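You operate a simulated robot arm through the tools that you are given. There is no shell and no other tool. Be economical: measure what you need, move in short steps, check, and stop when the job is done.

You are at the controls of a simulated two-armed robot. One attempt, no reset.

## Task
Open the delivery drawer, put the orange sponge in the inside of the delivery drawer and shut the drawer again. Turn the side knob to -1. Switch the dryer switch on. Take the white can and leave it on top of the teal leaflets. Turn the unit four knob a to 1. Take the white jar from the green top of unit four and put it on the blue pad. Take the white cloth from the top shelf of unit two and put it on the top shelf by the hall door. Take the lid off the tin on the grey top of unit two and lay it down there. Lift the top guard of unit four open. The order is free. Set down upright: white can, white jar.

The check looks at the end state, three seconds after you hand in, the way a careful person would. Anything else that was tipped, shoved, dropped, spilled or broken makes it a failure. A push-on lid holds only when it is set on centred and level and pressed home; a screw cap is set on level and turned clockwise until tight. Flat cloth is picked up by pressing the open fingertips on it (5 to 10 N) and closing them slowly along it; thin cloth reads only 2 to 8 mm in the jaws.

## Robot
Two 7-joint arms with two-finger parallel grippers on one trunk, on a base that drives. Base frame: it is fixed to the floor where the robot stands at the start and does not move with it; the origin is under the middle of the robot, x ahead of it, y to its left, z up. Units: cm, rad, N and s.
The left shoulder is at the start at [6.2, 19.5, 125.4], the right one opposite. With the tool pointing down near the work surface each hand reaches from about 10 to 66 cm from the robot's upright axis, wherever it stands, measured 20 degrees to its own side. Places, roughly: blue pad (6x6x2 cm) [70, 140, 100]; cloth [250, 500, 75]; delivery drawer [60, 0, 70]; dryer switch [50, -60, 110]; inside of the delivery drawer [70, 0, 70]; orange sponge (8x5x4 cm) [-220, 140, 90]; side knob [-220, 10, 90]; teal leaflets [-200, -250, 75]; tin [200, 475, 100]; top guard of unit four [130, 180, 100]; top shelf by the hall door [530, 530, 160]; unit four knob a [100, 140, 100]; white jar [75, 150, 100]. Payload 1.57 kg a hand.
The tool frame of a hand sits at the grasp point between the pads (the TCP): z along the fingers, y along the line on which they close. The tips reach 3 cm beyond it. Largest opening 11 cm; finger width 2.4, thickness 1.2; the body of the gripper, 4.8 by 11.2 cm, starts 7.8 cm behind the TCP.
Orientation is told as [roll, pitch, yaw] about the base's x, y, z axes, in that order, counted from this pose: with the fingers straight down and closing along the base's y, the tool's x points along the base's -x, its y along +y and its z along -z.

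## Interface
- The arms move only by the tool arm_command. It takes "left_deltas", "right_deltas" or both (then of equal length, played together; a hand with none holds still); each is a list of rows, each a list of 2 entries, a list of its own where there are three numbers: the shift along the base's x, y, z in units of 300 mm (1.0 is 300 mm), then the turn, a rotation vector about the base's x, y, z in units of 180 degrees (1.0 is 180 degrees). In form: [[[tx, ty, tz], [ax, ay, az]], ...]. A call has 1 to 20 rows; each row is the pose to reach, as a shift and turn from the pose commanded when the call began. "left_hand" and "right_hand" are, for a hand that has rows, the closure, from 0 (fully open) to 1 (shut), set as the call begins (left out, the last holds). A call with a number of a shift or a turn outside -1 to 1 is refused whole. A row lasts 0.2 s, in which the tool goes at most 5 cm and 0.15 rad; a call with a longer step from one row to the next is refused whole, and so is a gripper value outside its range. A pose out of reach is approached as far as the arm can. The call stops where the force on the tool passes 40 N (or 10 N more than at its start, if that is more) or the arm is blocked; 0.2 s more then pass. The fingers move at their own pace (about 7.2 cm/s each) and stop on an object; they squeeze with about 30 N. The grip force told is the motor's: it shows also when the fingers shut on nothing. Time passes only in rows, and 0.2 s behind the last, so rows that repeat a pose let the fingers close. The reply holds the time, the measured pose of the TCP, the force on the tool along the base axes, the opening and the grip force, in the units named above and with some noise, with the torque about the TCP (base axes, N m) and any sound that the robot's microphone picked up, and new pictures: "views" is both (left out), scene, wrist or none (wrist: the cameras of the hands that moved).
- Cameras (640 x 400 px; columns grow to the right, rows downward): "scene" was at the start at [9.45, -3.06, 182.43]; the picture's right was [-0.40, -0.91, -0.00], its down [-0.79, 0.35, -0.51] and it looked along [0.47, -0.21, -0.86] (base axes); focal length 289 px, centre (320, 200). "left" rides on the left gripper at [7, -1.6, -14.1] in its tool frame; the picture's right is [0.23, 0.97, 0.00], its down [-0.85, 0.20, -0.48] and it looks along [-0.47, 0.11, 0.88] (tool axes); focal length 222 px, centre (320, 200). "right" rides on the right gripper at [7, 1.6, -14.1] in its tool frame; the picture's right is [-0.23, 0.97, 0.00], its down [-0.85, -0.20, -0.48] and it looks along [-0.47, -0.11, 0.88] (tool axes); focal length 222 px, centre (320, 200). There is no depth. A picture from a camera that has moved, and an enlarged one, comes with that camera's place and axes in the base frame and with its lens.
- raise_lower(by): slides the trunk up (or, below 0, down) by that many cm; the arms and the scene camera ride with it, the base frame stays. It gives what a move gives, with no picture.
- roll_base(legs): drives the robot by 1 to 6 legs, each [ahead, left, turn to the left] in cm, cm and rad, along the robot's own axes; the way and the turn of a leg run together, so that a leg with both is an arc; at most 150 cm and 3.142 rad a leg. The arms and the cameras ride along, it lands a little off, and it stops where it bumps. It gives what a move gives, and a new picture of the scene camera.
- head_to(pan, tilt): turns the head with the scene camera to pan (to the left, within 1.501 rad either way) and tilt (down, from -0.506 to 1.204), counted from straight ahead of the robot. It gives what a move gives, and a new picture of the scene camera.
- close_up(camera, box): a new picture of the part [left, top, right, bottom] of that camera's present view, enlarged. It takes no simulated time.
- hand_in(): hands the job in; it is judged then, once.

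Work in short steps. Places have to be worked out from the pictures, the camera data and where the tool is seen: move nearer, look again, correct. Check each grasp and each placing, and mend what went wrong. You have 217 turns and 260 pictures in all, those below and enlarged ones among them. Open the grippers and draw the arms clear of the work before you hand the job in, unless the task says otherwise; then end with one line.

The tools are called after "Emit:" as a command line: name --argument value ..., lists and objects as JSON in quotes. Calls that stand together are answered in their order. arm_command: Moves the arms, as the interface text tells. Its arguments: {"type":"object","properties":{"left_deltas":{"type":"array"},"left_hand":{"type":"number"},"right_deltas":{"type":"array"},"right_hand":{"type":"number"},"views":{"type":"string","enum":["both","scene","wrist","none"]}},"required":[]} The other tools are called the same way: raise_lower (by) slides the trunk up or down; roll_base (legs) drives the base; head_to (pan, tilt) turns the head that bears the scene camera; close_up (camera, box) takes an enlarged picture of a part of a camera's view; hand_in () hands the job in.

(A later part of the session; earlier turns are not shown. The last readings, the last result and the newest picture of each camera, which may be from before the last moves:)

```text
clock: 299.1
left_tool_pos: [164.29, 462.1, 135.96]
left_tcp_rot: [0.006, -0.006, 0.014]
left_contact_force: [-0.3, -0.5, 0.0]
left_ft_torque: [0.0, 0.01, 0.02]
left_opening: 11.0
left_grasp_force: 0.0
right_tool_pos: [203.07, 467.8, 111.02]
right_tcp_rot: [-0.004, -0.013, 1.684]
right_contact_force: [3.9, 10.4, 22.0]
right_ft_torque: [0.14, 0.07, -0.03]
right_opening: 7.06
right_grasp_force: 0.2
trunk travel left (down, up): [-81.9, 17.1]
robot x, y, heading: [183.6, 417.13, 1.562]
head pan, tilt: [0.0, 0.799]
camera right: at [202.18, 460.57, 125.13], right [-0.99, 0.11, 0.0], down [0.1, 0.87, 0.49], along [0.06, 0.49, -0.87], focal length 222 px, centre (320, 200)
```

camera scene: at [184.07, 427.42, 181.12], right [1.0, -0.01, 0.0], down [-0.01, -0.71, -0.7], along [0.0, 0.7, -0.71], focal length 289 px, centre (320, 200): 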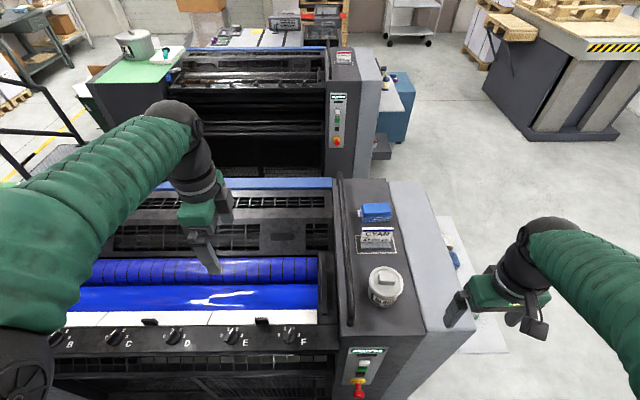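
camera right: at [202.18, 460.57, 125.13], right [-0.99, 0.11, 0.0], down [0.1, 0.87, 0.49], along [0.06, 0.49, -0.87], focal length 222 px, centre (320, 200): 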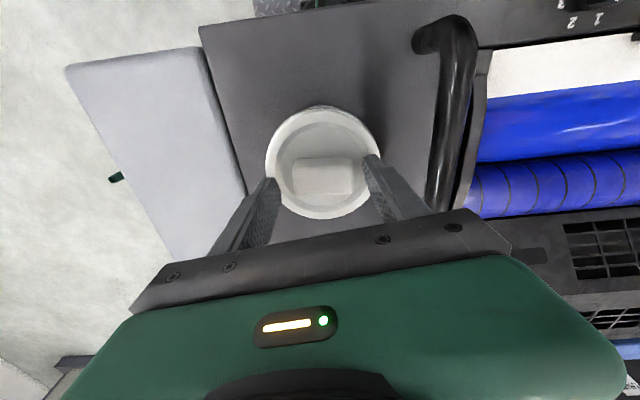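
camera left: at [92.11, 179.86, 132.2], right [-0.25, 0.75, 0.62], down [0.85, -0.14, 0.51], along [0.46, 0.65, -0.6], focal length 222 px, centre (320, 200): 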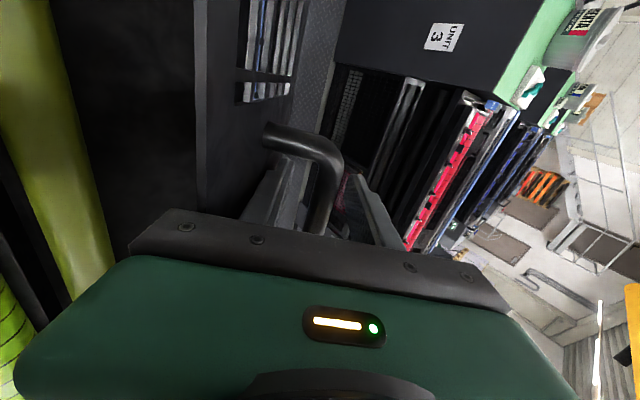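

Tips touch the lid rim. I raise 0.4, narrow to 5.6 cm, lower inside the rim, then close on the bar.

Emit:
arm_command --right_deltas '[[[0, 0, 0.03], [0, 0, 0]], [[0, 0, 0.03], [0, 0, 0]], [[0, 0, 0.015], [0, 0, 0]], [[0, 0, 0.0], [0, 0, 0]]]' --right_hand 0.49 --views "none"

Emit:
arm_command --right_deltas '[[[0, 0, -0.002], [0, 0, 0]], [[0, 0, 0], [0, 0, 0]], [[0, 0, 0], [0, 0, 0]]]' --right_hand 1 --views "wrist"

```text
clock: 300.1
left_tool_pos: [164.24, 462.15, 135.87]
left_tcp_rot: [0.005, -0.006, 0.017]
left_contact_force: [0.1, -0.4, -0.4]
left_ft_torque: [-0.01, -0.01, -0.01]
left_opening: 11.03
left_grasp_force: 0.0
right_tool_pos: [203.07, 467.48, 110.94]
right_tcp_rot: [-0.003, -0.009, 1.685]
right_contact_force: [4.3, -3.9, 34.1]
right_ft_torque: [-0.27, 0.16, 0.12]
right_opening: 5.63
right_grasp_force: 0.1
trunk travel left (down, up): [-81.9, 17.1]
robot x, y, heading: [183.22, 416.59, 1.562]
head pan, tilt: [0.0, 0.799]
```

```text
clock: 300.6
left_tool_pos: [164.07, 462.24, 135.73]
left_tcp_rot: [0.005, -0.007, 0.016]
left_contact_force: [0.1, 0.8, 0.1]
left_ft_torque: [-0.05, 0.0, -0.02]
left_opening: 11.01
left_grasp_force: 0.2
right_tool_pos: [202.86, 467.79, 111.01]
right_tcp_rot: [-0.004, -0.01, 1.684]
right_contact_force: [0.7, -9.0, 26.3]
right_ft_torque: [-0.42, 0.46, 0.07]
right_opening: 4.84
right_grasp_force: 29.7
trunk travel left (down, up): [-81.9, 17.1]
robot x, y, heading: [184.01, 416.94, 1.564]
head pan, tilt: [0.0, 0.799]
heard: snap
stopped in row 2 (right hand): the force on the tool passed its limit at 45 N (the readings are from after the stop); the commanded pose is now the measured one
camera right: at [201.94, 460.7, 125.1], right [-0.99, 0.11, 0.0], down [0.1, 0.87, 0.49], along [0.06, 0.48, -0.87], focal length 222 px, centre (320, 200)
```

right: 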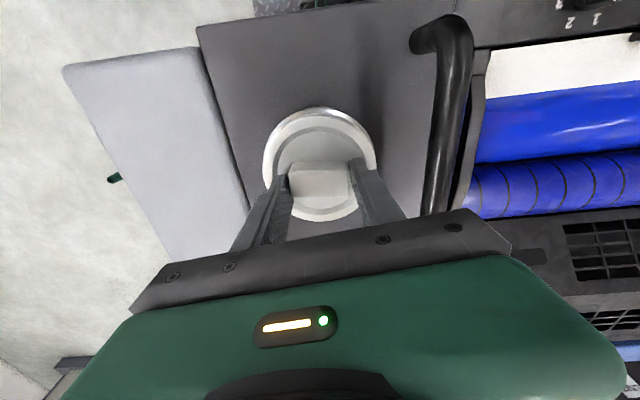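

Bar gripped. I pull straight up slowly.

Emit:
arm_command --right_deltas '[[[0, 0, 0.03], [0, 0, 0]], [[0, 0, 0.06], [0, 0, 0]], [[0, 0, 0.1], [0, 0, 0]]]' --views "both"

```text
clock: 301.4
left_tool_pos: [164.31, 462.35, 135.87]
left_tcp_rot: [0.002, -0.006, 0.016]
left_contact_force: [0.4, -0.7, -0.2]
left_ft_torque: [-0.01, -0.04, -0.01]
left_opening: 11.0
left_grasp_force: 0.0
right_tool_pos: [202.88, 468.03, 113.71]
right_tcp_rot: [-0.002, -0.007, 1.684]
right_contact_force: [0.1, 0.3, 0.5]
right_ft_torque: [0.0, 0.0, 0.01]
right_opening: 4.84
right_grasp_force: 30.0
trunk travel left (down, up): [-81.9, 17.1]
robot x, y, heading: [183.61, 417.17, 1.569]
head pan, tilt: [0.0, 0.799]
camera scene: at [183.7, 427.99, 181.07], right [1.0, -0.01, 0.0], down [-0.01, -0.72, -0.7], along [0.01, 0.7, -0.72], focal length 289 px, centre (320, 200)
camera right: at [202.08, 460.79, 127.94], right [-0.99, 0.11, 0.0], down [0.1, 0.87, 0.49], along [0.06, 0.48, -0.87], focal length 222 px, centre (320, 200)
```

scene: 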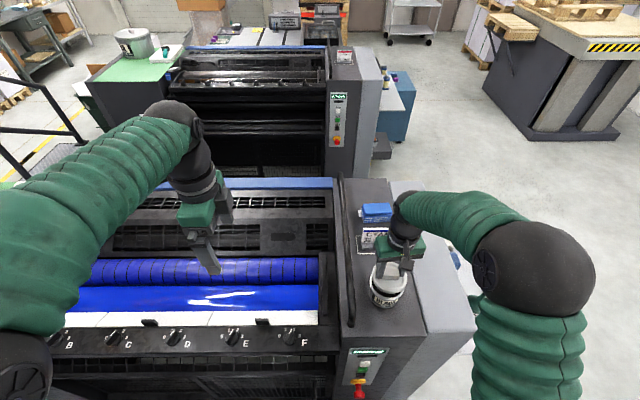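
right: 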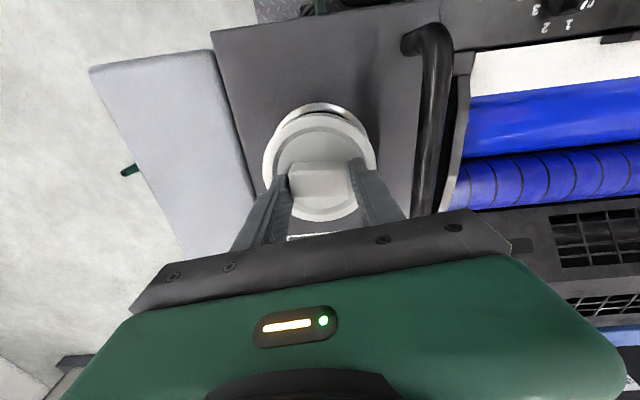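

The lid is free. I carry it up and back to see the free spots on the grey top.

Emit:
arm_command --right_deltas '[[[0, 0, 0.12], [0, 0, 0]], [[0, 0, 0.27], [0, 0, 0]], [[0, 0.0, 0.42], [0, 0, 0]], [[0, -0.1, 0.5], [0, 0, 0]], [[0, -0.2, 0.5], [0, 0, 0]]]' --views "wrist"

Emit:
close_up --camera "scene" --box '[320, 170, 480, 340]'

```text
clock: 302.6
left_tool_pos: [164.34, 462.41, 135.81]
left_tcp_rot: [0.004, -0.005, 0.016]
left_contact_force: [-0.1, 0.3, 0.4]
left_ft_torque: [0.03, -0.01, -0.03]
left_opening: 10.99
left_grasp_force: 0.1
right_tool_pos: [202.91, 461.59, 128.86]
right_tcp_rot: [-0.003, -0.01, 1.685]
right_contact_force: [-0.4, -0.3, -0.4]
right_ft_torque: [0.0, 0.01, 0.01]
right_opening: 4.79
right_grasp_force: 30.0
trunk travel left (down, up): [-81.9, 17.1]
robot x, y, heading: [183.95, 417.03, 1.566]
head pan, tilt: [0.0, 0.799]
camera right: at [202.1, 454.53, 143.01], right [-0.99, 0.11, 0.0], down [0.1, 0.87, 0.49], along [0.06, 0.48, -0.87], focal length 222 px, centre (320, 200)
```

right: 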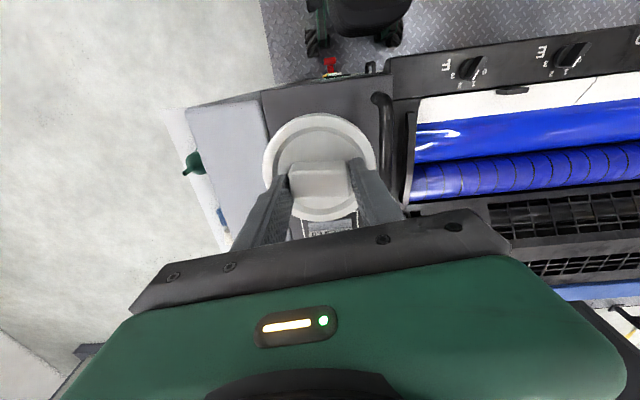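

```text
2.35 times, centred on (400, 255) of scene
camera zoom: at [183.76, 427.76, 181.09], right [1.0, -0.01, 0.0], down [-0.01, -0.72, -0.7], along [0.01, 0.7, -0.72], focal length 680 px, centre (132, 71)
```

zoom: 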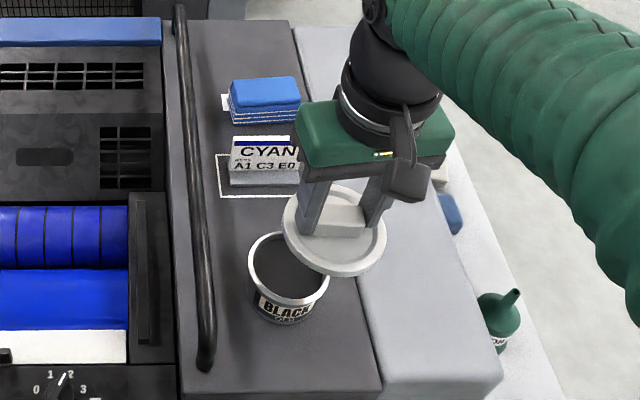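

Free spot: left-behind the tin, lid centre at (−4.4, +9.4) from the tin's centre. I carry the lid there and lower to just above.

Emit:
arm_command --right_deltas '[[[-0.04, 0.13, -0.05], [0, 0, 0]], [[-0.08, 0.27, -0.1], [0, 0, 0]], [[-0.12, 0.4, -0.15], [0, 0, 0]], [[-0.148, 0.525, -0.2], [0, 0, 0]], [[-0.148, 0.525, -0.35], [0, 0, 0]], [[-0.148, 0.525, -0.5], [0, 0, 0]], [[-0.148, 0.525, -0.65], [0, 0, 0]]]' --views "both"

```text
clock: 304.2
left_tool_pos: [164.36, 462.72, 135.68]
left_tcp_rot: [-0.002, -0.004, 0.018]
left_contact_force: [0.0, 0.6, -0.2]
left_ft_torque: [-0.01, 0.02, 0.0]
left_opening: 11.02
left_grasp_force: 0.0
right_tool_pos: [198.51, 478.02, 109.04]
right_tcp_rot: [-0.002, -0.006, 1.683]
right_contact_force: [0.2, -0.2, -0.2]
right_ft_torque: [0.0, -0.01, 0.02]
right_opening: 4.81
right_grasp_force: 30.2
trunk travel left (down, up): [-81.9, 17.1]
robot x, y, heading: [183.87, 416.85, 1.561]
head pan, tilt: [0.0, 0.799]
camera scene: at [183.79, 428.55, 181.04], right [1.0, -0.01, 0.0], down [-0.01, -0.72, -0.69], along [0.01, 0.69, -0.72], focal length 289 px, centre (320, 200)
camera right: at [197.59, 470.92, 123.19], right [-0.99, 0.11, 0.0], down [0.1, 0.87, 0.48], along [0.06, 0.48, -0.88], focal length 222 px, centre (320, 200)
```

scene: 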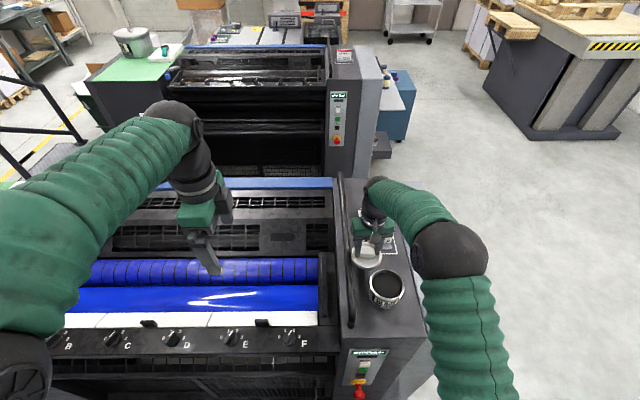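
right: 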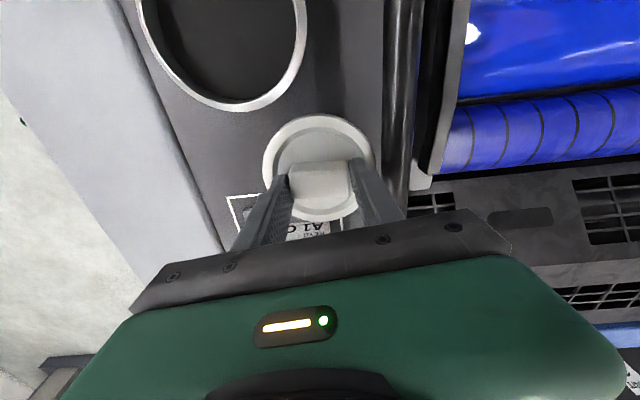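

Clear on both sides. I lower until contact.

Emit:
arm_command --right_deltas '[[[0, 0, -0.05], [0, 0, 0]], [[0, 0, -0.09], [0, 0, 0]], [[0, 0, -0.115], [0, 0, 0]], [[0, 0, -0.13], [0, 0, 0]]]' --views "none"

```text
clock: 305.2
left_tool_pos: [164.49, 462.45, 135.73]
left_tcp_rot: [0.004, -0.005, 0.016]
left_contact_force: [0.4, -0.1, -0.4]
left_ft_torque: [0.0, 0.01, 0.03]
left_opening: 11.01
left_grasp_force: 0.1
right_tool_pos: [198.55, 477.76, 105.39]
right_tcp_rot: [-0.001, -0.008, 1.685]
right_contact_force: [0.4, -0.2, -0.4]
right_ft_torque: [0.03, 0.01, -0.02]
right_opening: 4.77
right_grasp_force: 30.0
trunk travel left (down, up): [-81.9, 17.1]
robot x, y, heading: [184.02, 417.13, 1.574]
head pan, tilt: [0.0, 0.799]
```

Emit:
arm_command --right_deltas '[[[0, 0, -0.015], [0, 0, 0]], [[0, 0, -0.03], [0, 0, 0]], [[0, 0, -0.045], [0, 0, 0]], [[0, 0, -0.06], [0, 0, 0]], [[0, 0, -0.07], [0, 0, 0]]]' --views "none"

```text
clock: 306.5
left_tool_pos: [164.31, 462.28, 135.92]
left_tcp_rot: [0.003, -0.005, 0.014]
left_contact_force: [-0.5, 0.4, -0.1]
left_ft_torque: [-0.01, 0.02, -0.02]
left_opening: 11.01
left_grasp_force: 0.1
right_tool_pos: [198.51, 477.91, 104.01]
right_tcp_rot: [-0.004, -0.022, 1.685]
right_contact_force: [0.0, -10.8, 24.0]
right_ft_torque: [-0.91, 0.2, 0.12]
right_opening: 4.77
right_grasp_force: 29.6
trunk travel left (down, up): [-81.9, 17.1]
robot x, y, heading: [183.98, 417.03, 1.564]
head pan, tilt: [0.0, 0.799]
stopped in row 5 (right hand): the force on the tool passed its limit at 42 N (the readings are from after the stop); the commanded pose is now the measured one
```

Down on the top. I ease, open just a bit and rise.

Emit:
arm_command --right_deltas '[[[0, 0, 0.012], [0, 0, 0]], [[0, 0, 0.012], [0, 0, 0]]]' --views "none"

Emit:
arm_command --right_deltas '[[[0, 0, 0], [0, 0, 0]], [[0, 0, 0], [0, 0, 0]], [[0, 0, 0.1], [0, 0, 0]], [[0, 0, 0.25], [0, 0, 0]], [[0, 0, 0.4], [0, 0, 0]], [[0, 0, 0.55], [0, 0, 0]], [[0.03, -0.12, 0.65], [0, 0, 0]], [[0.06, -0.25, 0.68], [0, 0, 0]]]' --right_hand 0.42 --views "both"

```text
clock: 307.1
left_tool_pos: [164.33, 462.47, 135.72]
left_tcp_rot: [0.0, -0.007, 0.017]
left_contact_force: [-0.3, -0.4, -0.4]
left_ft_torque: [0.0, -0.01, 0.0]
left_opening: 10.99
left_grasp_force: 0.0
right_tool_pos: [198.43, 478.14, 103.99]
right_tcp_rot: [-0.005, -0.017, 1.685]
right_contact_force: [-1.1, -0.4, 5.0]
right_ft_torque: [-0.15, 0.16, -0.04]
right_opening: 4.76
right_grasp_force: 30.3
trunk travel left (down, up): [-81.9, 17.1]
robot x, y, heading: [183.71, 416.86, 1.564]
head pan, tilt: [0.0, 0.799]
```

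```text
clock: 308.9
left_tool_pos: [164.38, 462.14, 135.87]
left_tcp_rot: [0.004, -0.006, 0.015]
left_contact_force: [-0.3, 0.0, -0.4]
left_ft_torque: [0.02, -0.02, 0.02]
left_opening: 11.0
left_grasp_force: 0.0
right_tool_pos: [200.35, 470.15, 124.54]
right_tcp_rot: [-0.003, -0.021, 1.683]
right_contact_force: [0.4, 0.3, 0.5]
right_ft_torque: [-0.01, 0.03, -0.03]
right_opening: 6.39
right_grasp_force: 0.0
trunk travel left (down, up): [-81.9, 17.1]
robot x, y, heading: [183.85, 416.93, 1.568]
head pan, tilt: [0.0, 0.799]
camera scene: at [183.85, 427.7, 181.1], right [1.0, -0.01, 0.0], down [-0.01, -0.72, -0.7], along [0.01, 0.7, -0.72], focal length 289 px, centre (320, 200)
camera right: at [199.6, 462.92, 138.63], right [-0.99, 0.11, 0.0], down [0.1, 0.86, 0.5], along [0.06, 0.49, -0.87], focal length 222 px, centre (320, 200)
```

scene: 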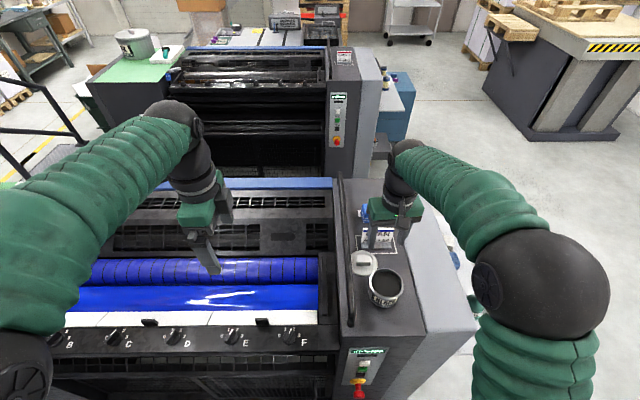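
right: 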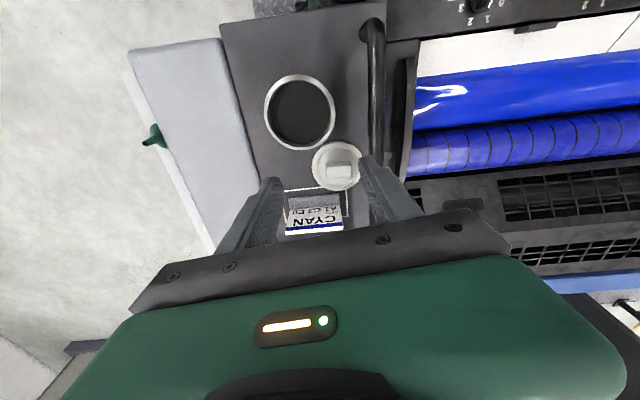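

The lid lies flat beside the tin. I draw the hands in and drive out to the shelf side of unit two.

Emit:
arm_command --right_deltas '[[[0.05, -0.13, 0.05], [0, 0, 0]], [[0.15, -0.26, 0.1], [0, 0.005, -0.018]], [[0.28, -0.38, 0.1], [0, 0.006, -0.036]], [[0.4, -0.48, 0.1], [0, 0.006, -0.036]]]' --right_hand 0 --views "none"

Emit:
roll_base --legs '[[-22, 0, 0], [0, -125, 0], [110, 0, 0], [0, 0, 1.571]]'

Emit:
head_to --pan 0 --tilt 0.75

```text
refused: row 2 steps farther than a row can; nothing moved
```

```text
clock: 325.6
left_tool_pos: [263.07, 484.86, 135.62]
left_tcp_rot: [0.0, -0.006, 1.6]
left_contact_force: [-0.5, 0.1, 1.5]
left_ft_torque: [-0.02, 0.01, -0.01]
left_opening: 11.02
left_grasp_force: 0.0
right_tool_pos: [254.34, 520.71, 124.35]
right_tcp_rot: [-0.003, -0.016, -3.014]
right_contact_force: [0.5, -0.4, -0.7]
right_ft_torque: [0.01, 0.01, 0.01]
right_opening: 6.38
right_grasp_force: 0.0
trunk travel left (down, up): [-81.9, 17.1]
robot x, y, heading: [308.32, 504.6, -3.136]
head pan, tilt: [0.0, 0.799]
camera scene: at [296.88, 504.76, 181.06], right [-0.01, 1.0, 0.0], down [0.72, 0.0, -0.7], along [-0.7, 0.0, -0.72], focal length 289 px, centre (320, 200)
```

scene: 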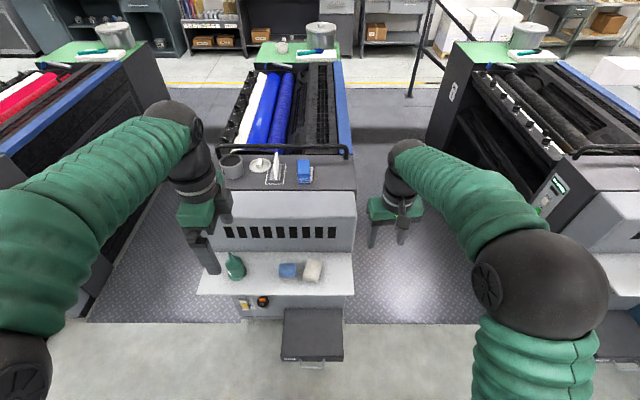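

```text
clock: 326.2
left_tool_pos: [263.21, 484.8, 135.66]
left_tcp_rot: [0.002, -0.004, 1.6]
left_contact_force: [-0.9, -0.9, -0.6]
left_ft_torque: [0.05, -0.02, -0.02]
left_opening: 10.97
left_grasp_force: 0.1
right_tool_pos: [254.54, 520.72, 124.5]
right_tcp_rot: [-0.004, -0.02, -3.015]
right_contact_force: [-0.3, -0.1, -0.3]
right_ft_torque: [0.01, 0.0, 0.0]
right_opening: 6.36
right_grasp_force: 0.1
trunk travel left (down, up): [-81.9, 17.1]
robot x, y, heading: [308.47, 504.7, -3.138]
head pan, tilt: [0.0, 0.75]
camera scene: at [296.62, 504.69, 181.45], right [-0.01, 1.0, 0.0], down [0.68, 0.0, -0.73], along [-0.73, 0.0, -0.68], focal length 289 px, centre (320, 200)
```

scene: 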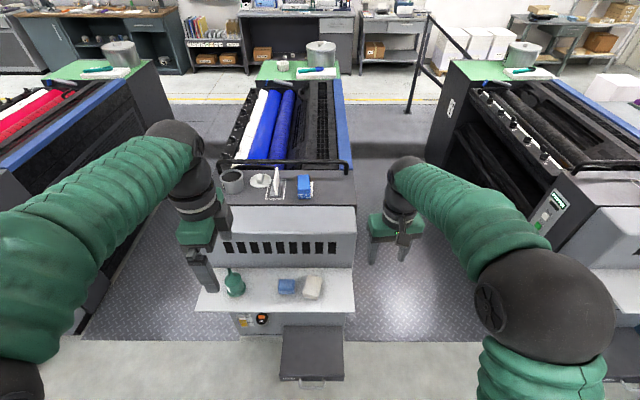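

Emit:
close_up --camera "scene" --box '[210, 255, 360, 335]'

```text
4.27 times, centred on (285, 295) of scene
camera zoom: at [296.62, 504.69, 181.45], right [-0.01, 1.0, 0.0], down [0.68, 0.0, -0.73], along [-0.73, 0.0, -0.68], focal length 1234 px, centre (469, -205)
```

zoom: 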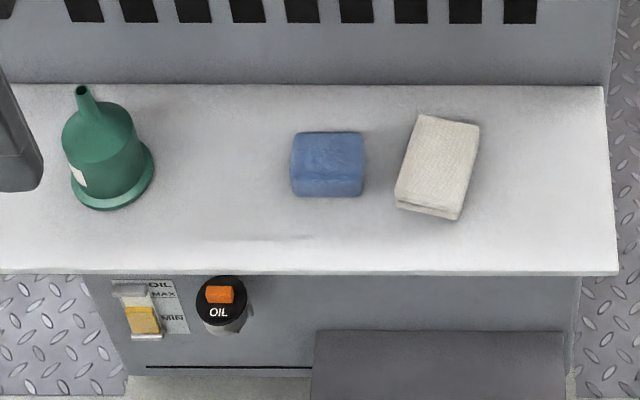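

White cloth is a folded pad, centre about (234.3,501.6), on the shelf z≈75. I position the base for the right hand and lower the trunk.

Emit:
roll_base --legs '[[15, 18, 0]]'

Emit:
raise_lower --by -25

Emit:
arm_command --right_deltas '[[[0, 0, 0], [0, 0, -0.04]], [[-0.02, 0, 0], [0, 0, -0.08]], [[-0.04, 0, 0], [0, 0, -0.11]]]' --right_hand 0.15 --views "wrist"

```text
clock: 328.0
left_tool_pos: [248.83, 467.04, 135.98]
left_tcp_rot: [0.004, -0.003, 1.602]
left_contact_force: [-0.3, 0.3, -0.3]
left_ft_torque: [0.02, 0.04, 0.02]
left_opening: 11.02
left_grasp_force: 0.1
right_tool_pos: [240.17, 502.92, 124.42]
right_tcp_rot: [-0.001, -0.021, -3.015]
right_contact_force: [-0.3, -0.5, 0.4]
right_ft_torque: [-0.01, 0.0, -0.01]
right_opening: 6.38
right_grasp_force: 0.0
trunk travel left (down, up): [-81.9, 17.1]
robot x, y, heading: [293.67, 486.76, -3.132]
head pan, tilt: [0.0, 0.75]
camera scene: at [282.5, 487.09, 181.5], right [-0.01, 1.0, 0.0], down [0.68, 0.0, -0.73], along [-0.73, -0.01, -0.68], focal length 289 px, centre (320, 200)
```

scene: 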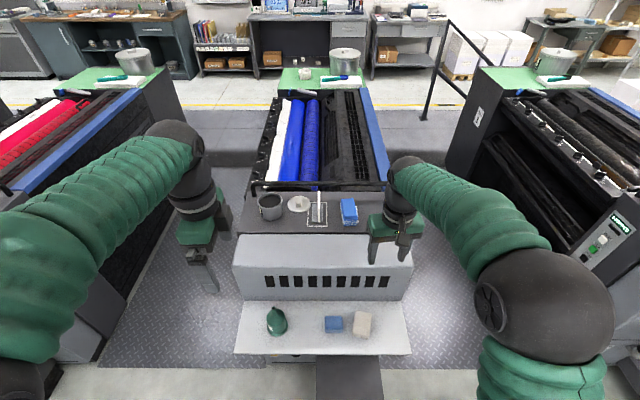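

```text
clock: 330.6
left_tool_pos: [248.65, 466.85, 110.74]
left_tcp_rot: [0.004, -0.006, 1.6]
left_contact_force: [-0.6, 0.6, -0.2]
left_ft_torque: [0.02, 0.03, 0.0]
left_opening: 11.0
left_grasp_force: 0.0
right_tool_pos: [239.97, 502.77, 99.51]
right_tcp_rot: [-0.003, -0.02, -3.015]
right_contact_force: [1.2, -0.5, 0.4]
right_ft_torque: [0.0, -0.01, 0.01]
right_opening: 6.36
right_grasp_force: 0.1
trunk travel left (down, up): [-56.9, 42.1]
robot x, y, heading: [293.65, 486.71, -3.132]
head pan, tilt: [0.0, 0.75]
```

```text
clock: 331.4
left_tool_pos: [248.63, 466.84, 110.76]
left_tcp_rot: [0.004, -0.005, 1.6]
left_contact_force: [0.0, -0.3, -0.3]
left_ft_torque: [0.05, 0.03, 0.0]
left_opening: 10.97
left_grasp_force: 0.1
right_tool_pos: [238.72, 502.77, 99.53]
right_tcp_rot: [-0.004, -0.021, 2.921]
right_contact_force: [0.1, 0.1, 0.0]
right_ft_torque: [-0.01, 0.0, -0.03]
right_opening: 9.35
right_grasp_force: 0.0
trunk travel left (down, up): [-56.9, 42.1]
robot x, y, heading: [293.44, 486.9, -3.131]
head pan, tilt: [0.0, 0.75]
camera right: at [245.46, 499.56, 113.54], right [-0.43, -0.9, 0.0], down [-0.78, 0.38, 0.5], along [-0.45, 0.21, -0.87], focal length 222 px, centre (320, 200)
```

right: 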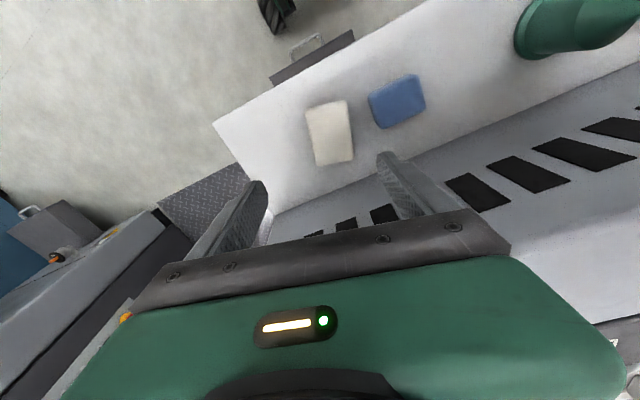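

Cloth at about (238.7,501.1), its top ≈83. I narrow to 7.6 cm and descend over it.

Emit:
arm_command --right_deltas '[[[0, -0.03, -0.05], [0, 0, 0]], [[0, -0.055, -0.15], [0, 0, 0]], [[0, -0.055, -0.27], [0, 0, 0]], [[0, -0.055, -0.36], [0, 0, 0]]]' --right_hand 0.31 --views "wrist"

```text
clock: 332.4
left_tool_pos: [248.58, 466.86, 110.79]
left_tcp_rot: [0.004, -0.004, 1.6]
left_contact_force: [0.6, -0.2, 0.6]
left_ft_torque: [0.0, 0.02, 0.0]
left_opening: 11.01
left_grasp_force: 0.1
right_tool_pos: [238.69, 501.01, 88.68]
right_tcp_rot: [-0.003, -0.02, 2.922]
right_contact_force: [0.0, 0.1, -0.4]
right_ft_torque: [-0.02, 0.0, 0.0]
right_opening: 7.59
right_grasp_force: 0.1
trunk travel left (down, up): [-56.9, 42.1]
robot x, y, heading: [293.87, 486.62, -3.134]
head pan, tilt: [0.0, 0.75]
camera right: at [245.5, 497.87, 102.67], right [-0.43, -0.9, 0.0], down [-0.78, 0.38, 0.5], along [-0.45, 0.21, -0.87], focal length 222 px, centre (320, 200)
```

right: 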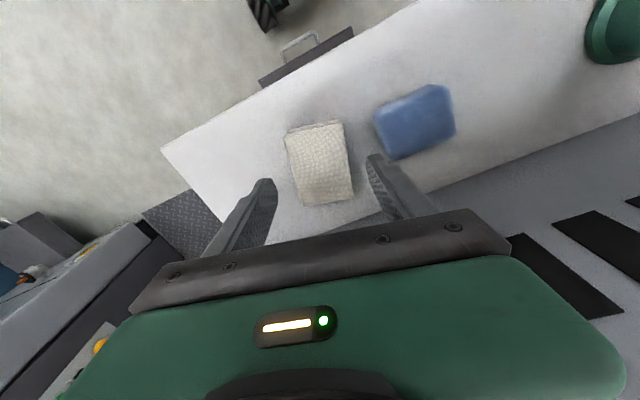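

Refined: centre (238,501.3), top ≈80.5. I align yaw +10° and descend until the tips touch the shelf.

Emit:
arm_command --right_deltas '[[[-0.01, 0.005, -0.03], [0, 0, 0.028]], [[-0.02, 0.01, -0.1], [0, 0, 0.055]], [[-0.02, 0.01, -0.17], [0, 0, 0.055]], [[-0.02, 0.01, -0.195], [0, 0, 0.055]], [[-0.02, 0.01, -0.22], [0, 0, 0.055]], [[-0.02, 0.01, -0.24], [0, 0, 0.055]]]' --views "wrist"

```text
clock: 333.8
left_tool_pos: [248.6, 466.82, 110.9]
left_tcp_rot: [0.003, -0.004, 1.601]
left_contact_force: [-0.2, 0.6, 0.1]
left_ft_torque: [-0.01, -0.03, -0.01]
left_opening: 11.0
left_grasp_force: 0.0
right_tool_pos: [238.08, 501.35, 81.45]
right_tcp_rot: [-0.004, -0.02, 3.095]
right_contact_force: [0.2, 0.6, -0.7]
right_ft_torque: [0.0, -0.01, -0.03]
right_opening: 7.57
right_grasp_force: 0.0
trunk travel left (down, up): [-56.9, 42.1]
robot x, y, heading: [293.52, 486.79, -3.135]
head pan, tilt: [0.0, 0.75]
camera right: at [245.34, 499.43, 95.5], right [-0.27, -0.96, 0.0], down [-0.84, 0.24, 0.5], along [-0.48, 0.13, -0.87], focal length 222 px, centre (320, 200)
```

right: 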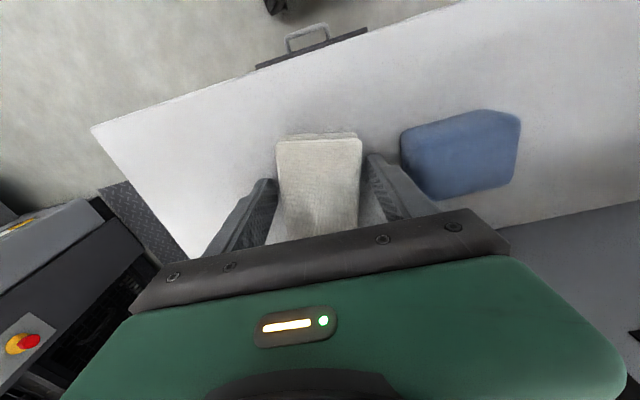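

Cloth is between the fingers, no contact yet. I go on down in small steps.

Emit:
arm_command --right_deltas '[[[0, 0, -0.015], [0, 0, 0]], [[0, 0, -0.03], [0, 0, 0]], [[0, 0, -0.04], [0, 0, 0]]]' --views "none"

```text
clock: 334.6
left_tool_pos: [248.96, 466.76, 111.03]
left_tcp_rot: [0.006, -0.005, 1.601]
left_contact_force: [-0.1, -0.1, 0.6]
left_ft_torque: [-0.01, -0.03, 0.02]
left_opening: 10.99
left_grasp_force: 0.0
right_tool_pos: [238.18, 501.15, 81.04]
right_tcp_rot: [-0.002, -0.03, 3.097]
right_contact_force: [14.0, 0.9, 26.1]
right_ft_torque: [-1.03, -0.66, 0.36]
right_opening: 7.4
right_grasp_force: 0.1
trunk travel left (down, up): [-56.9, 42.1]
robot x, y, heading: [293.47, 487.16, -3.134]
head pan, tilt: [0.0, 0.75]
stopped in row 3 (right hand): the force on the tool passed its limit at 43 N (the readings are from after the stop); the commanded pose is now the measured one
```

Shelf touched. I ease 0.3 cm up and close on the cloth, then lift a bit.

Emit:
arm_command --right_deltas '[[[0, 0, 0.008], [0, 0, 0]]]' --views "none"

Emit:
arm_command --right_deltas '[[[0, 0, 0], [0, 0, 0]], [[0, 0, 0], [0, 0, 0]], [[0, 0, 0], [0, 0, 0]], [[0, 0, 0], [0, 0, 0]], [[0, 0, 0.05], [0, 0, 0]], [[0, 0, 0.15], [0, 0, 0]], [[0, 0, 0.3], [0, 0, 0]]]' --right_hand 1 --views "wrist"

```text
clock: 335.0
left_tool_pos: [248.86, 466.79, 110.93]
left_tcp_rot: [0.007, -0.005, 1.6]
left_contact_force: [0.7, -0.9, 0.9]
left_ft_torque: [0.01, -0.01, 0.0]
left_opening: 11.01
left_grasp_force: 0.1
right_tool_pos: [238.2, 501.13, 81.02]
right_tcp_rot: [-0.002, -0.028, 3.096]
right_contact_force: [12.0, 0.1, 15.0]
right_ft_torque: [-0.6, -0.52, 0.51]
right_opening: 7.45
right_grasp_force: 0.0
trunk travel left (down, up): [-56.9, 42.1]
robot x, y, heading: [293.34, 486.91, -3.13]
head pan, tilt: [0.0, 0.75]
```

```text
clock: 336.6
left_tool_pos: [248.65, 466.61, 110.83]
left_tcp_rot: [0.006, -0.005, 1.603]
left_contact_force: [0.2, 0.4, -0.1]
left_ft_torque: [0.01, 0.01, -0.01]
left_opening: 10.99
left_grasp_force: 0.1
right_tool_pos: [238.04, 501.26, 89.97]
right_tcp_rot: [-0.003, -0.029, 3.098]
right_contact_force: [-0.1, 0.1, -0.1]
right_ft_torque: [0.02, -0.02, 0.01]
right_opening: 6.25
right_grasp_force: 29.7
trunk travel left (down, up): [-56.9, 42.1]
robot x, y, heading: [293.42, 486.97, -3.135]
head pan, tilt: [0.0, 0.75]
camera right: at [245.21, 499.36, 104.07], right [-0.27, -0.96, 0.0], down [-0.83, 0.24, 0.5], along [-0.48, 0.13, -0.86], focal length 222 px, centre (320, 200)
```

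right: 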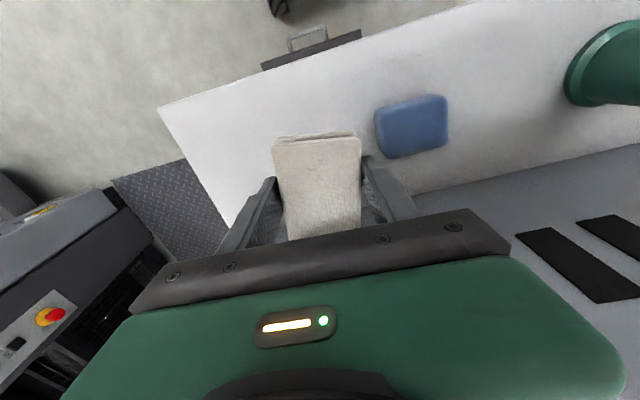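

Cloth held. I lift, draw in, drive toward the hall-door rack at (530,530) and look.

Emit:
arm_command --right_deltas '[[[0.05, 0, 0.12], [0, 0, 0]], [[0.15, 0.0, 0.22], [0, 0, 0]], [[0.28, 0, 0.28], [0, 0, 0]], [[0.4, 0, 0.3], [0, 0, 0]], [[0.5, 0, 0.3], [0, 0, 0]]]' --views "none"

Emit:
raise_lower --by 42

Emit:
roll_base --legs '[[-40, 0, 0], [0, 0, 3.13], [95, 40, 0]]'

Emit:
head_to --pan 0 --tilt 0.25

```text
clock: 337.8
left_tool_pos: [248.7, 466.91, 110.84]
left_tcp_rot: [0.005, -0.006, 1.599]
left_contact_force: [-0.4, 0.1, 0.8]
left_ft_torque: [0.01, 0.02, -0.01]
left_opening: 11.03
left_grasp_force: 0.1
right_tool_pos: [252.89, 501.18, 99.01]
right_tcp_rot: [-0.001, -0.029, 3.098]
right_contact_force: [0.1, -0.3, -0.7]
right_ft_torque: [0.05, 0.01, 0.01]
right_opening: 6.23
right_grasp_force: 29.8
trunk travel left (down, up): [-56.9, 42.1]
robot x, y, heading: [293.88, 486.81, -3.136]
head pan, tilt: [0.0, 0.75]
```

```text
refused: 42 is not a number from -40 to 40
```

```text
clock: 352.5
left_tool_pos: [475.67, 543.43, 110.89]
left_tcp_rot: [0.003, -0.005, -1.578]
left_contact_force: [-0.4, 0.4, -0.2]
left_ft_torque: [-0.02, -0.02, 0.0]
left_opening: 10.99
left_grasp_force: 0.0
right_tool_pos: [470.17, 509.3, 98.96]
right_tcp_rot: [-0.002, -0.027, -0.083]
right_contact_force: [0.2, 0.2, -0.4]
right_ft_torque: [0.04, -0.04, -0.01]
right_opening: 5.93
right_grasp_force: 30.3
trunk travel left (down, up): [-56.9, 42.1]
robot x, y, heading: [430.11, 524.79, -0.033]
head pan, tilt: [0.0, 0.75]
camera scene: at [441.36, 524.69, 156.47], right [-0.03, -1.0, 0.0], down [-0.68, 0.02, -0.73], along [0.73, -0.02, -0.68], focal length 289 px, centre (320, 200)
```

scene: 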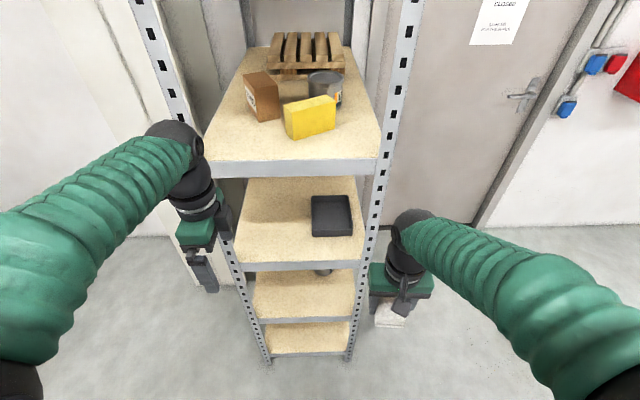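

```text
clock: 353.4
left_tool_pos: [475.61, 543.6, 110.81]
left_tcp_rot: [0.005, -0.004, -1.577]
left_contact_force: [0.1, -0.2, 0.7]
left_ft_torque: [-0.02, 0.0, 0.0]
left_opening: 10.99
left_grasp_force: 0.0
right_tool_pos: [470.13, 509.29, 99.07]
right_tcp_rot: [-0.003, -0.029, -0.08]
right_contact_force: [0.3, -0.4, -0.1]
right_ft_torque: [0.04, -0.01, 0.0]
right_opening: 5.92
right_grasp_force: 29.6
trunk travel left (down, up): [-56.9, 42.1]
robot x, y, heading: [429.67, 525.46, -0.028]
head pan, tilt: [0.0, 0.25]
camera scene: at [442.44, 524.77, 160.96], right [-0.03, -1.0, 0.0], down [-0.25, 0.01, -0.97], along [0.97, -0.03, -0.25], focal length 289 px, centre (320, 200)
```

scene: 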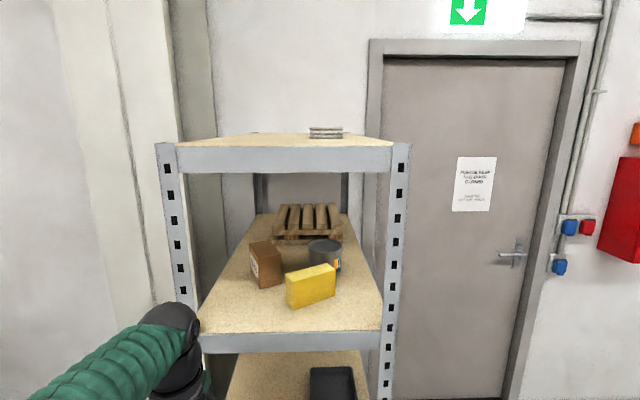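

Rack top shelf: z≈157.5, front edge x≈490, y 512–550. I raise the trunk 40 cm and lift the cloth hand to z≈167.

Emit:
raise_lower --by 40

Emit:
arm_command --right_deltas '[[[-0.02, 0, 0.14], [0, 0.003, 0.01]], [[-0.03, 0, 0.28], [0, 0.006, 0.02]], [[-0.03, 0, 0.42], [0, 0.009, 0.025]], [[-0.03, 0, 0.56], [0, 0.009, 0.025]], [[-0.03, 0, 0.7], [0, 0.009, 0.025]], [[-0.03, 0, 0.84], [0, 0.009, 0.025]], [[-0.03, 0, 0.95], [0, 0.009, 0.025]]]' --views "scene"

```text
clock: 357.3
left_tool_pos: [475.63, 543.63, 150.9]
left_tcp_rot: [0.003, -0.005, -1.578]
left_contact_force: [0.5, -0.6, 0.3]
left_ft_torque: [0.01, 0.0, 0.0]
left_opening: 11.01
left_grasp_force: 0.2
right_tool_pos: [470.24, 509.34, 138.94]
right_tcp_rot: [0.0, -0.029, -0.082]
right_contact_force: [-0.2, 0.3, -0.6]
right_ft_torque: [0.01, 0.01, 0.0]
right_opening: 5.86
right_grasp_force: 29.8
trunk travel left (down, up): [-96.9, 2.1]
robot x, y, heading: [429.78, 525.31, -0.024]
head pan, tilt: [0.0, 0.25]
```

```text
clock: 358.9
left_tool_pos: [475.77, 543.57, 150.81]
left_tcp_rot: [0.003, -0.007, -1.578]
left_contact_force: [0.4, 0.2, -0.5]
left_ft_torque: [-0.01, 0.0, -0.02]
left_opening: 11.0
left_grasp_force: 0.1
right_tool_pos: [469.25, 509.14, 167.58]
right_tcp_rot: [-0.002, 0.0, -0.004]
right_contact_force: [0.5, -0.2, -0.6]
right_ft_torque: [-0.02, 0.0, 0.02]
right_opening: 5.88
right_grasp_force: 30.3
trunk travel left (down, up): [-96.9, 2.1]
robot x, y, heading: [430.02, 525.16, -0.028]
head pan, tilt: [0.0, 0.25]
camera scene: at [442.64, 524.78, 200.96], right [-0.03, -1.0, 0.0], down [-0.25, 0.01, -0.97], along [0.97, -0.03, -0.25], focal length 289 px, centre (320, 200)
```

scene: 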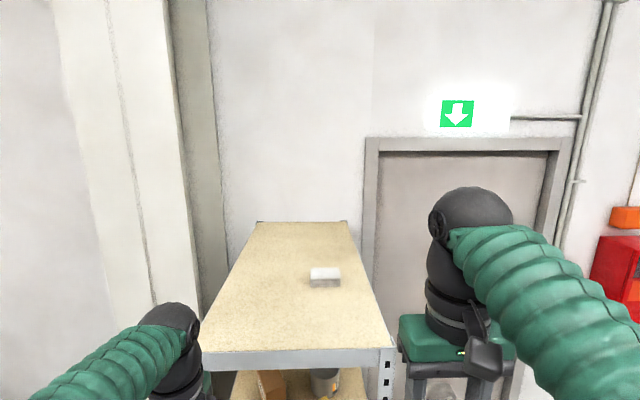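

Shelf top confirmed at z 157.6; a block stands at right. I pull the left hand back, drive 25 ahead and 12 left.

Emit:
arm_command --left_deltas '[[[-0.12, -0.03, 0], [0, 0, 0]], [[-0.25, -0.06, 0], [0, 0, 0]], [[-0.38, -0.1, 0], [0, 0, 0]], [[-0.5, -0.14, 0], [0, 0, 0]], [[-0.62, -0.18, 0], [0, 0, 0]], [[-0.72, -0.22, 0], [0, 0, 0]]]' --views "none"

Emit:
roll_base --legs '[[25, 12, 0]]'

Emit:
arm_command --right_deltas '[[[0.05, 0.1, 0], [0, 0, 0]], [[0.12, 0.22, 0], [0, 0, 0]], [[0.2, 0.34, 0], [0, 0, 0]], [[0.23, 0.38, 0], [0, 0, 0]]]' --views "both"

```text
clock: 360.3
left_tool_pos: [460.34, 537.03, 149.4]
left_tcp_rot: [0.001, -0.003, -1.578]
left_contact_force: [-0.4, 0.0, 0.6]
left_ft_torque: [0.02, 0.01, 0.0]
left_opening: 11.0
left_grasp_force: 0.0
left hand out of reach, approached as far as the arm can: row 4, 5, 6
right_tool_pos: [469.24, 509.26, 167.55]
right_tcp_rot: [-0.004, 0.0, -0.004]
right_contact_force: [1.3, 0.5, -0.2]
right_ft_torque: [0.02, 0.01, 0.0]
right_opening: 5.86
right_grasp_force: 30.3
trunk travel left (down, up): [-96.9, 2.1]
robot x, y, heading: [429.59, 524.95, -0.03]
head pan, tilt: [0.0, 0.25]
```

```text
clock: 362.2
left_tool_pos: [484.81, 547.62, 149.67]
left_tcp_rot: [0.007, 0.0, -1.583]
left_contact_force: [-28.7, -10.6, -1.0]
left_ft_torque: [0.0, -0.27, -0.26]
left_opening: 8.44
left_grasp_force: 0.1
right_tool_pos: [493.52, 519.77, 167.74]
right_tcp_rot: [0.001, -0.008, -0.008]
right_contact_force: [-0.3, 0.6, 0.2]
right_ft_torque: [0.01, 0.04, 0.01]
right_opening: 5.87
right_grasp_force: 29.4
trunk travel left (down, up): [-96.9, 2.1]
robot x, y, heading: [455.69, 536.43, -0.035]
head pan, tilt: [0.0, 0.25]
camera scene: at [466.37, 534.93, 201.09], right [-0.03, -1.0, -0.01], down [-0.24, 0.01, -0.97], along [0.97, -0.03, -0.24], focal length 289 px, centre (320, 200)
```

scene: 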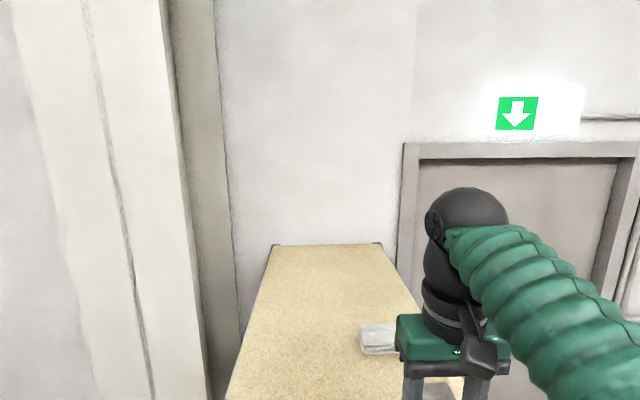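

```text
clock: 363.2
left_tool_pos: [484.67, 547.72, 149.61]
left_tcp_rot: [0.004, -0.001, -1.582]
left_contact_force: [-27.9, -12.4, 0.2]
left_ft_torque: [0.28, -0.43, -0.44]
left_opening: 8.58
left_grasp_force: 0.0
right_tool_pos: [498.38, 528.37, 167.46]
right_tcp_rot: [0.001, -0.011, -0.007]
right_contact_force: [-0.1, -0.3, -0.2]
right_ft_torque: [-0.04, 0.01, -0.04]
right_opening: 5.87
right_grasp_force: 30.2
right hand out of reach, approached as far as the arm can: row 3, 4
trunk travel left (down, up): [-96.9, 2.1]
robot x, y, heading: [455.59, 536.26, -0.034]
head pan, tilt: [0.0, 0.25]
camera scene: at [466.2, 534.85, 201.06], right [-0.03, -1.0, -0.01], down [-0.24, 0.01, -0.97], along [0.97, -0.03, -0.24], focal length 289 px, centre (320, 200)
camera right: at [491.26, 530.04, 181.66], right [0.23, 0.97, 0.0], down [0.85, -0.2, 0.49], along [0.47, -0.11, -0.87], focal length 222 px, centre (320, 200)
```

scene: 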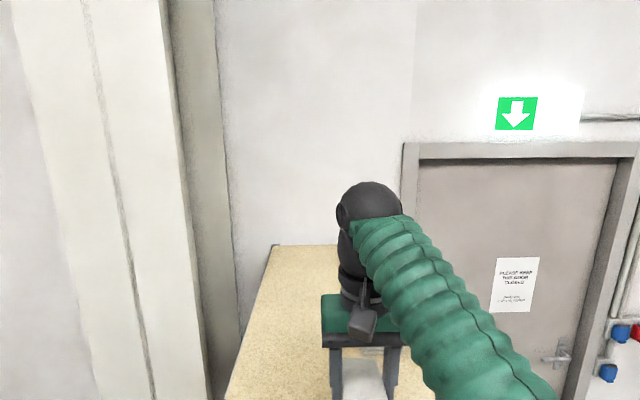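
right: 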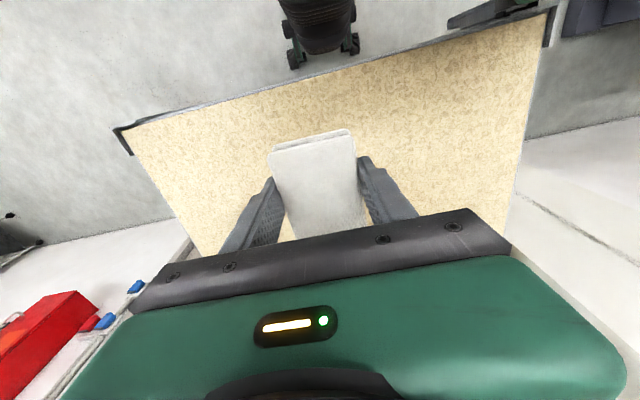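

Over the shelf. But the left hand presses the rack post; I draw it down and back first.

Emit:
arm_command --left_deltas '[[[-0.05, 0.02, -0.03], [0, 0, 0]], [[-0.1, 0.04, -0.1], [0, 0, 0]], [[-0.14, 0.06, -0.2], [0, 0, 0]]]' --left_hand 0.8 --views "none"

```text
clock: 364.0
left_tool_pos: [484.76, 549.78, 141.25]
left_tcp_rot: [-0.001, -0.007, -1.581]
left_contact_force: [0.4, 0.1, 0.4]
left_ft_torque: [-0.06, 0.04, 0.02]
left_opening: 2.18
left_grasp_force: 0.2
left hand out of reach, approached as far as the arm can: row 1, 2, 3
right_tool_pos: [499.9, 529.29, 167.24]
right_tcp_rot: [-0.005, 0.0, -0.005]
right_contact_force: [-0.1, -1.2, -1.1]
right_ft_torque: [0.0, 0.01, 0.03]
right_opening: 5.89
right_grasp_force: 30.1
trunk travel left (down, up): [-96.9, 2.1]
robot x, y, heading: [455.41, 535.96, -0.032]
head pan, tilt: [0.0, 0.25]
```

Relieved. Now I lower the cloth to the shelf.

Emit:
arm_command --right_deltas '[[[0, 0, -0.08], [0, 0, 0]], [[0, 0, -0.15], [0, 0, 0]], [[0, 0, -0.19], [0, 0, 0]], [[0, 0, -0.21], [0, 0, 0]], [[0, 0, -0.23], [0, 0, 0]]]' --views "none"

```text
clock: 365.2
left_tool_pos: [484.5, 549.39, 141.47]
left_tcp_rot: [0.0, -0.005, -1.582]
left_contact_force: [0.0, -0.8, 0.0]
left_ft_torque: [0.03, 0.0, 0.02]
left_opening: 2.18
left_grasp_force: 0.0
right_tool_pos: [499.65, 528.73, 161.02]
right_tcp_rot: [-0.002, -0.019, -0.009]
right_contact_force: [1.7, -2.2, 12.2]
right_ft_torque: [-0.02, 0.06, 0.24]
right_opening: 5.9
right_grasp_force: 29.9
trunk travel left (down, up): [-96.9, 2.1]
robot x, y, heading: [455.2, 536.49, -0.033]
head pan, tilt: [0.0, 0.25]
stopped in row 5 (right hand): the force on the tool passed its limit at 49 N (the readings are from after the stop); the commanded pose is now the measured one
```

Contact at the shelf. I ease, open and rise.

Emit:
arm_command --right_deltas '[[[0, 0, 0.01], [0, 0, 0]], [[0, 0, 0.01], [0, 0, 0]], [[0, 0, 0.01], [0, 0, 0]], [[0, 0, 0.08], [0, 0, 0]], [[0, 0, 0.18], [0, 0, 0]], [[0, 0, 0.25], [0, 0, 0]]]' --right_hand 0.2 --views "wrist"

```text
clock: 366.6
left_tool_pos: [484.72, 549.51, 141.17]
left_tcp_rot: [-0.001, -0.007, -1.581]
left_contact_force: [-0.6, -0.6, -0.1]
left_ft_torque: [-0.01, 0.03, 0.03]
left_opening: 2.2
left_grasp_force: 0.2
right_tool_pos: [499.98, 528.79, 167.39]
right_tcp_rot: [0.0, -0.016, -0.009]
right_contact_force: [0.4, -0.2, 0.4]
right_ft_torque: [0.0, -0.01, -0.04]
right_opening: 8.82
right_grasp_force: 0.1
right hand out of reach, approached as far as the arm can: row 6
trunk travel left (down, up): [-96.9, 2.1]
robot x, y, heading: [455.25, 536.42, -0.032]
head pan, tilt: [0.0, 0.25]
camera right: at [492.78, 530.67, 181.45], right [0.24, 0.97, 0.0], down [0.85, -0.21, 0.49], along [0.48, -0.11, -0.87], focal length 222 px, centre (320, 200)
```

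right: 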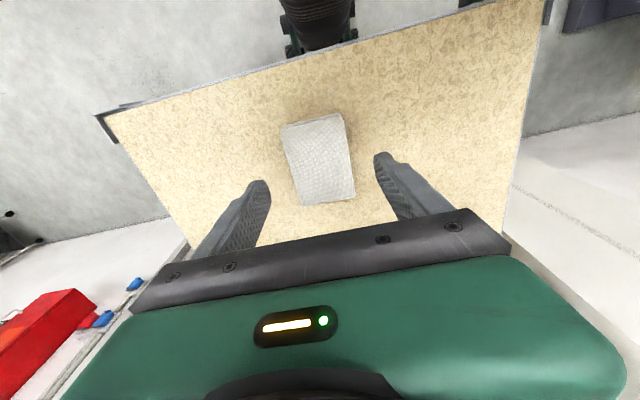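

The cloth lies on the top shelf. I back off and look.

Emit:
roll_base --legs '[[-45, 0, 0]]'

Emit:
close_up --camera "scene" --box '[180, 200, 440, 400]'

```text
clock: 369.4
left_tool_pos: [439.77, 550.93, 141.38]
left_tcp_rot: [-0.005, -0.006, -1.58]
left_contact_force: [-0.7, 0.8, 0.2]
left_ft_torque: [0.02, -0.01, 0.01]
left_opening: 2.22
left_grasp_force: 0.0
right_tool_pos: [455.19, 530.26, 167.17]
right_tcp_rot: [-0.002, -0.012, -0.008]
right_contact_force: [0.3, -0.1, -0.9]
right_ft_torque: [-0.03, 0.04, -0.01]
right_opening: 8.8
right_grasp_force: 0.1
trunk travel left (down, up): [-96.9, 2.1]
robot x, y, heading: [410.31, 537.94, -0.03]
head pan, tilt: [0.0, 0.25]
camera scene: at [423.5, 537.45, 200.93], right [-0.03, -1.0, 0.0], down [-0.25, 0.01, -0.97], along [0.97, -0.03, -0.25], focal length 289 px, centre (320, 200)
```

scene: 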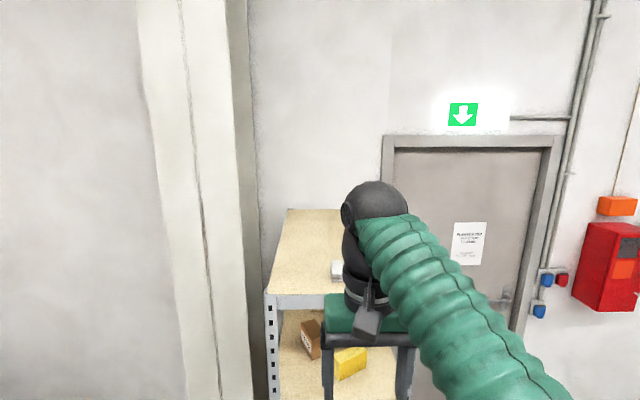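

```text
2.00 times, centred on (310, 300) of scene
camera zoom: at [423.5, 537.45, 200.93], right [-0.03, -1.0, 0.0], down [-0.25, 0.01, -0.97], along [0.97, -0.03, -0.25], focal length 578 px, centre (340, 0)
```

zoom: 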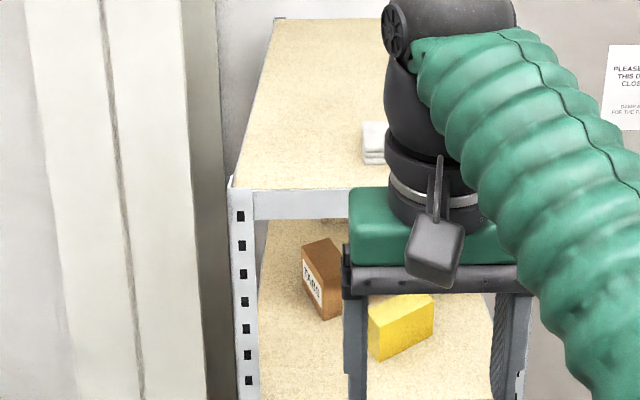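

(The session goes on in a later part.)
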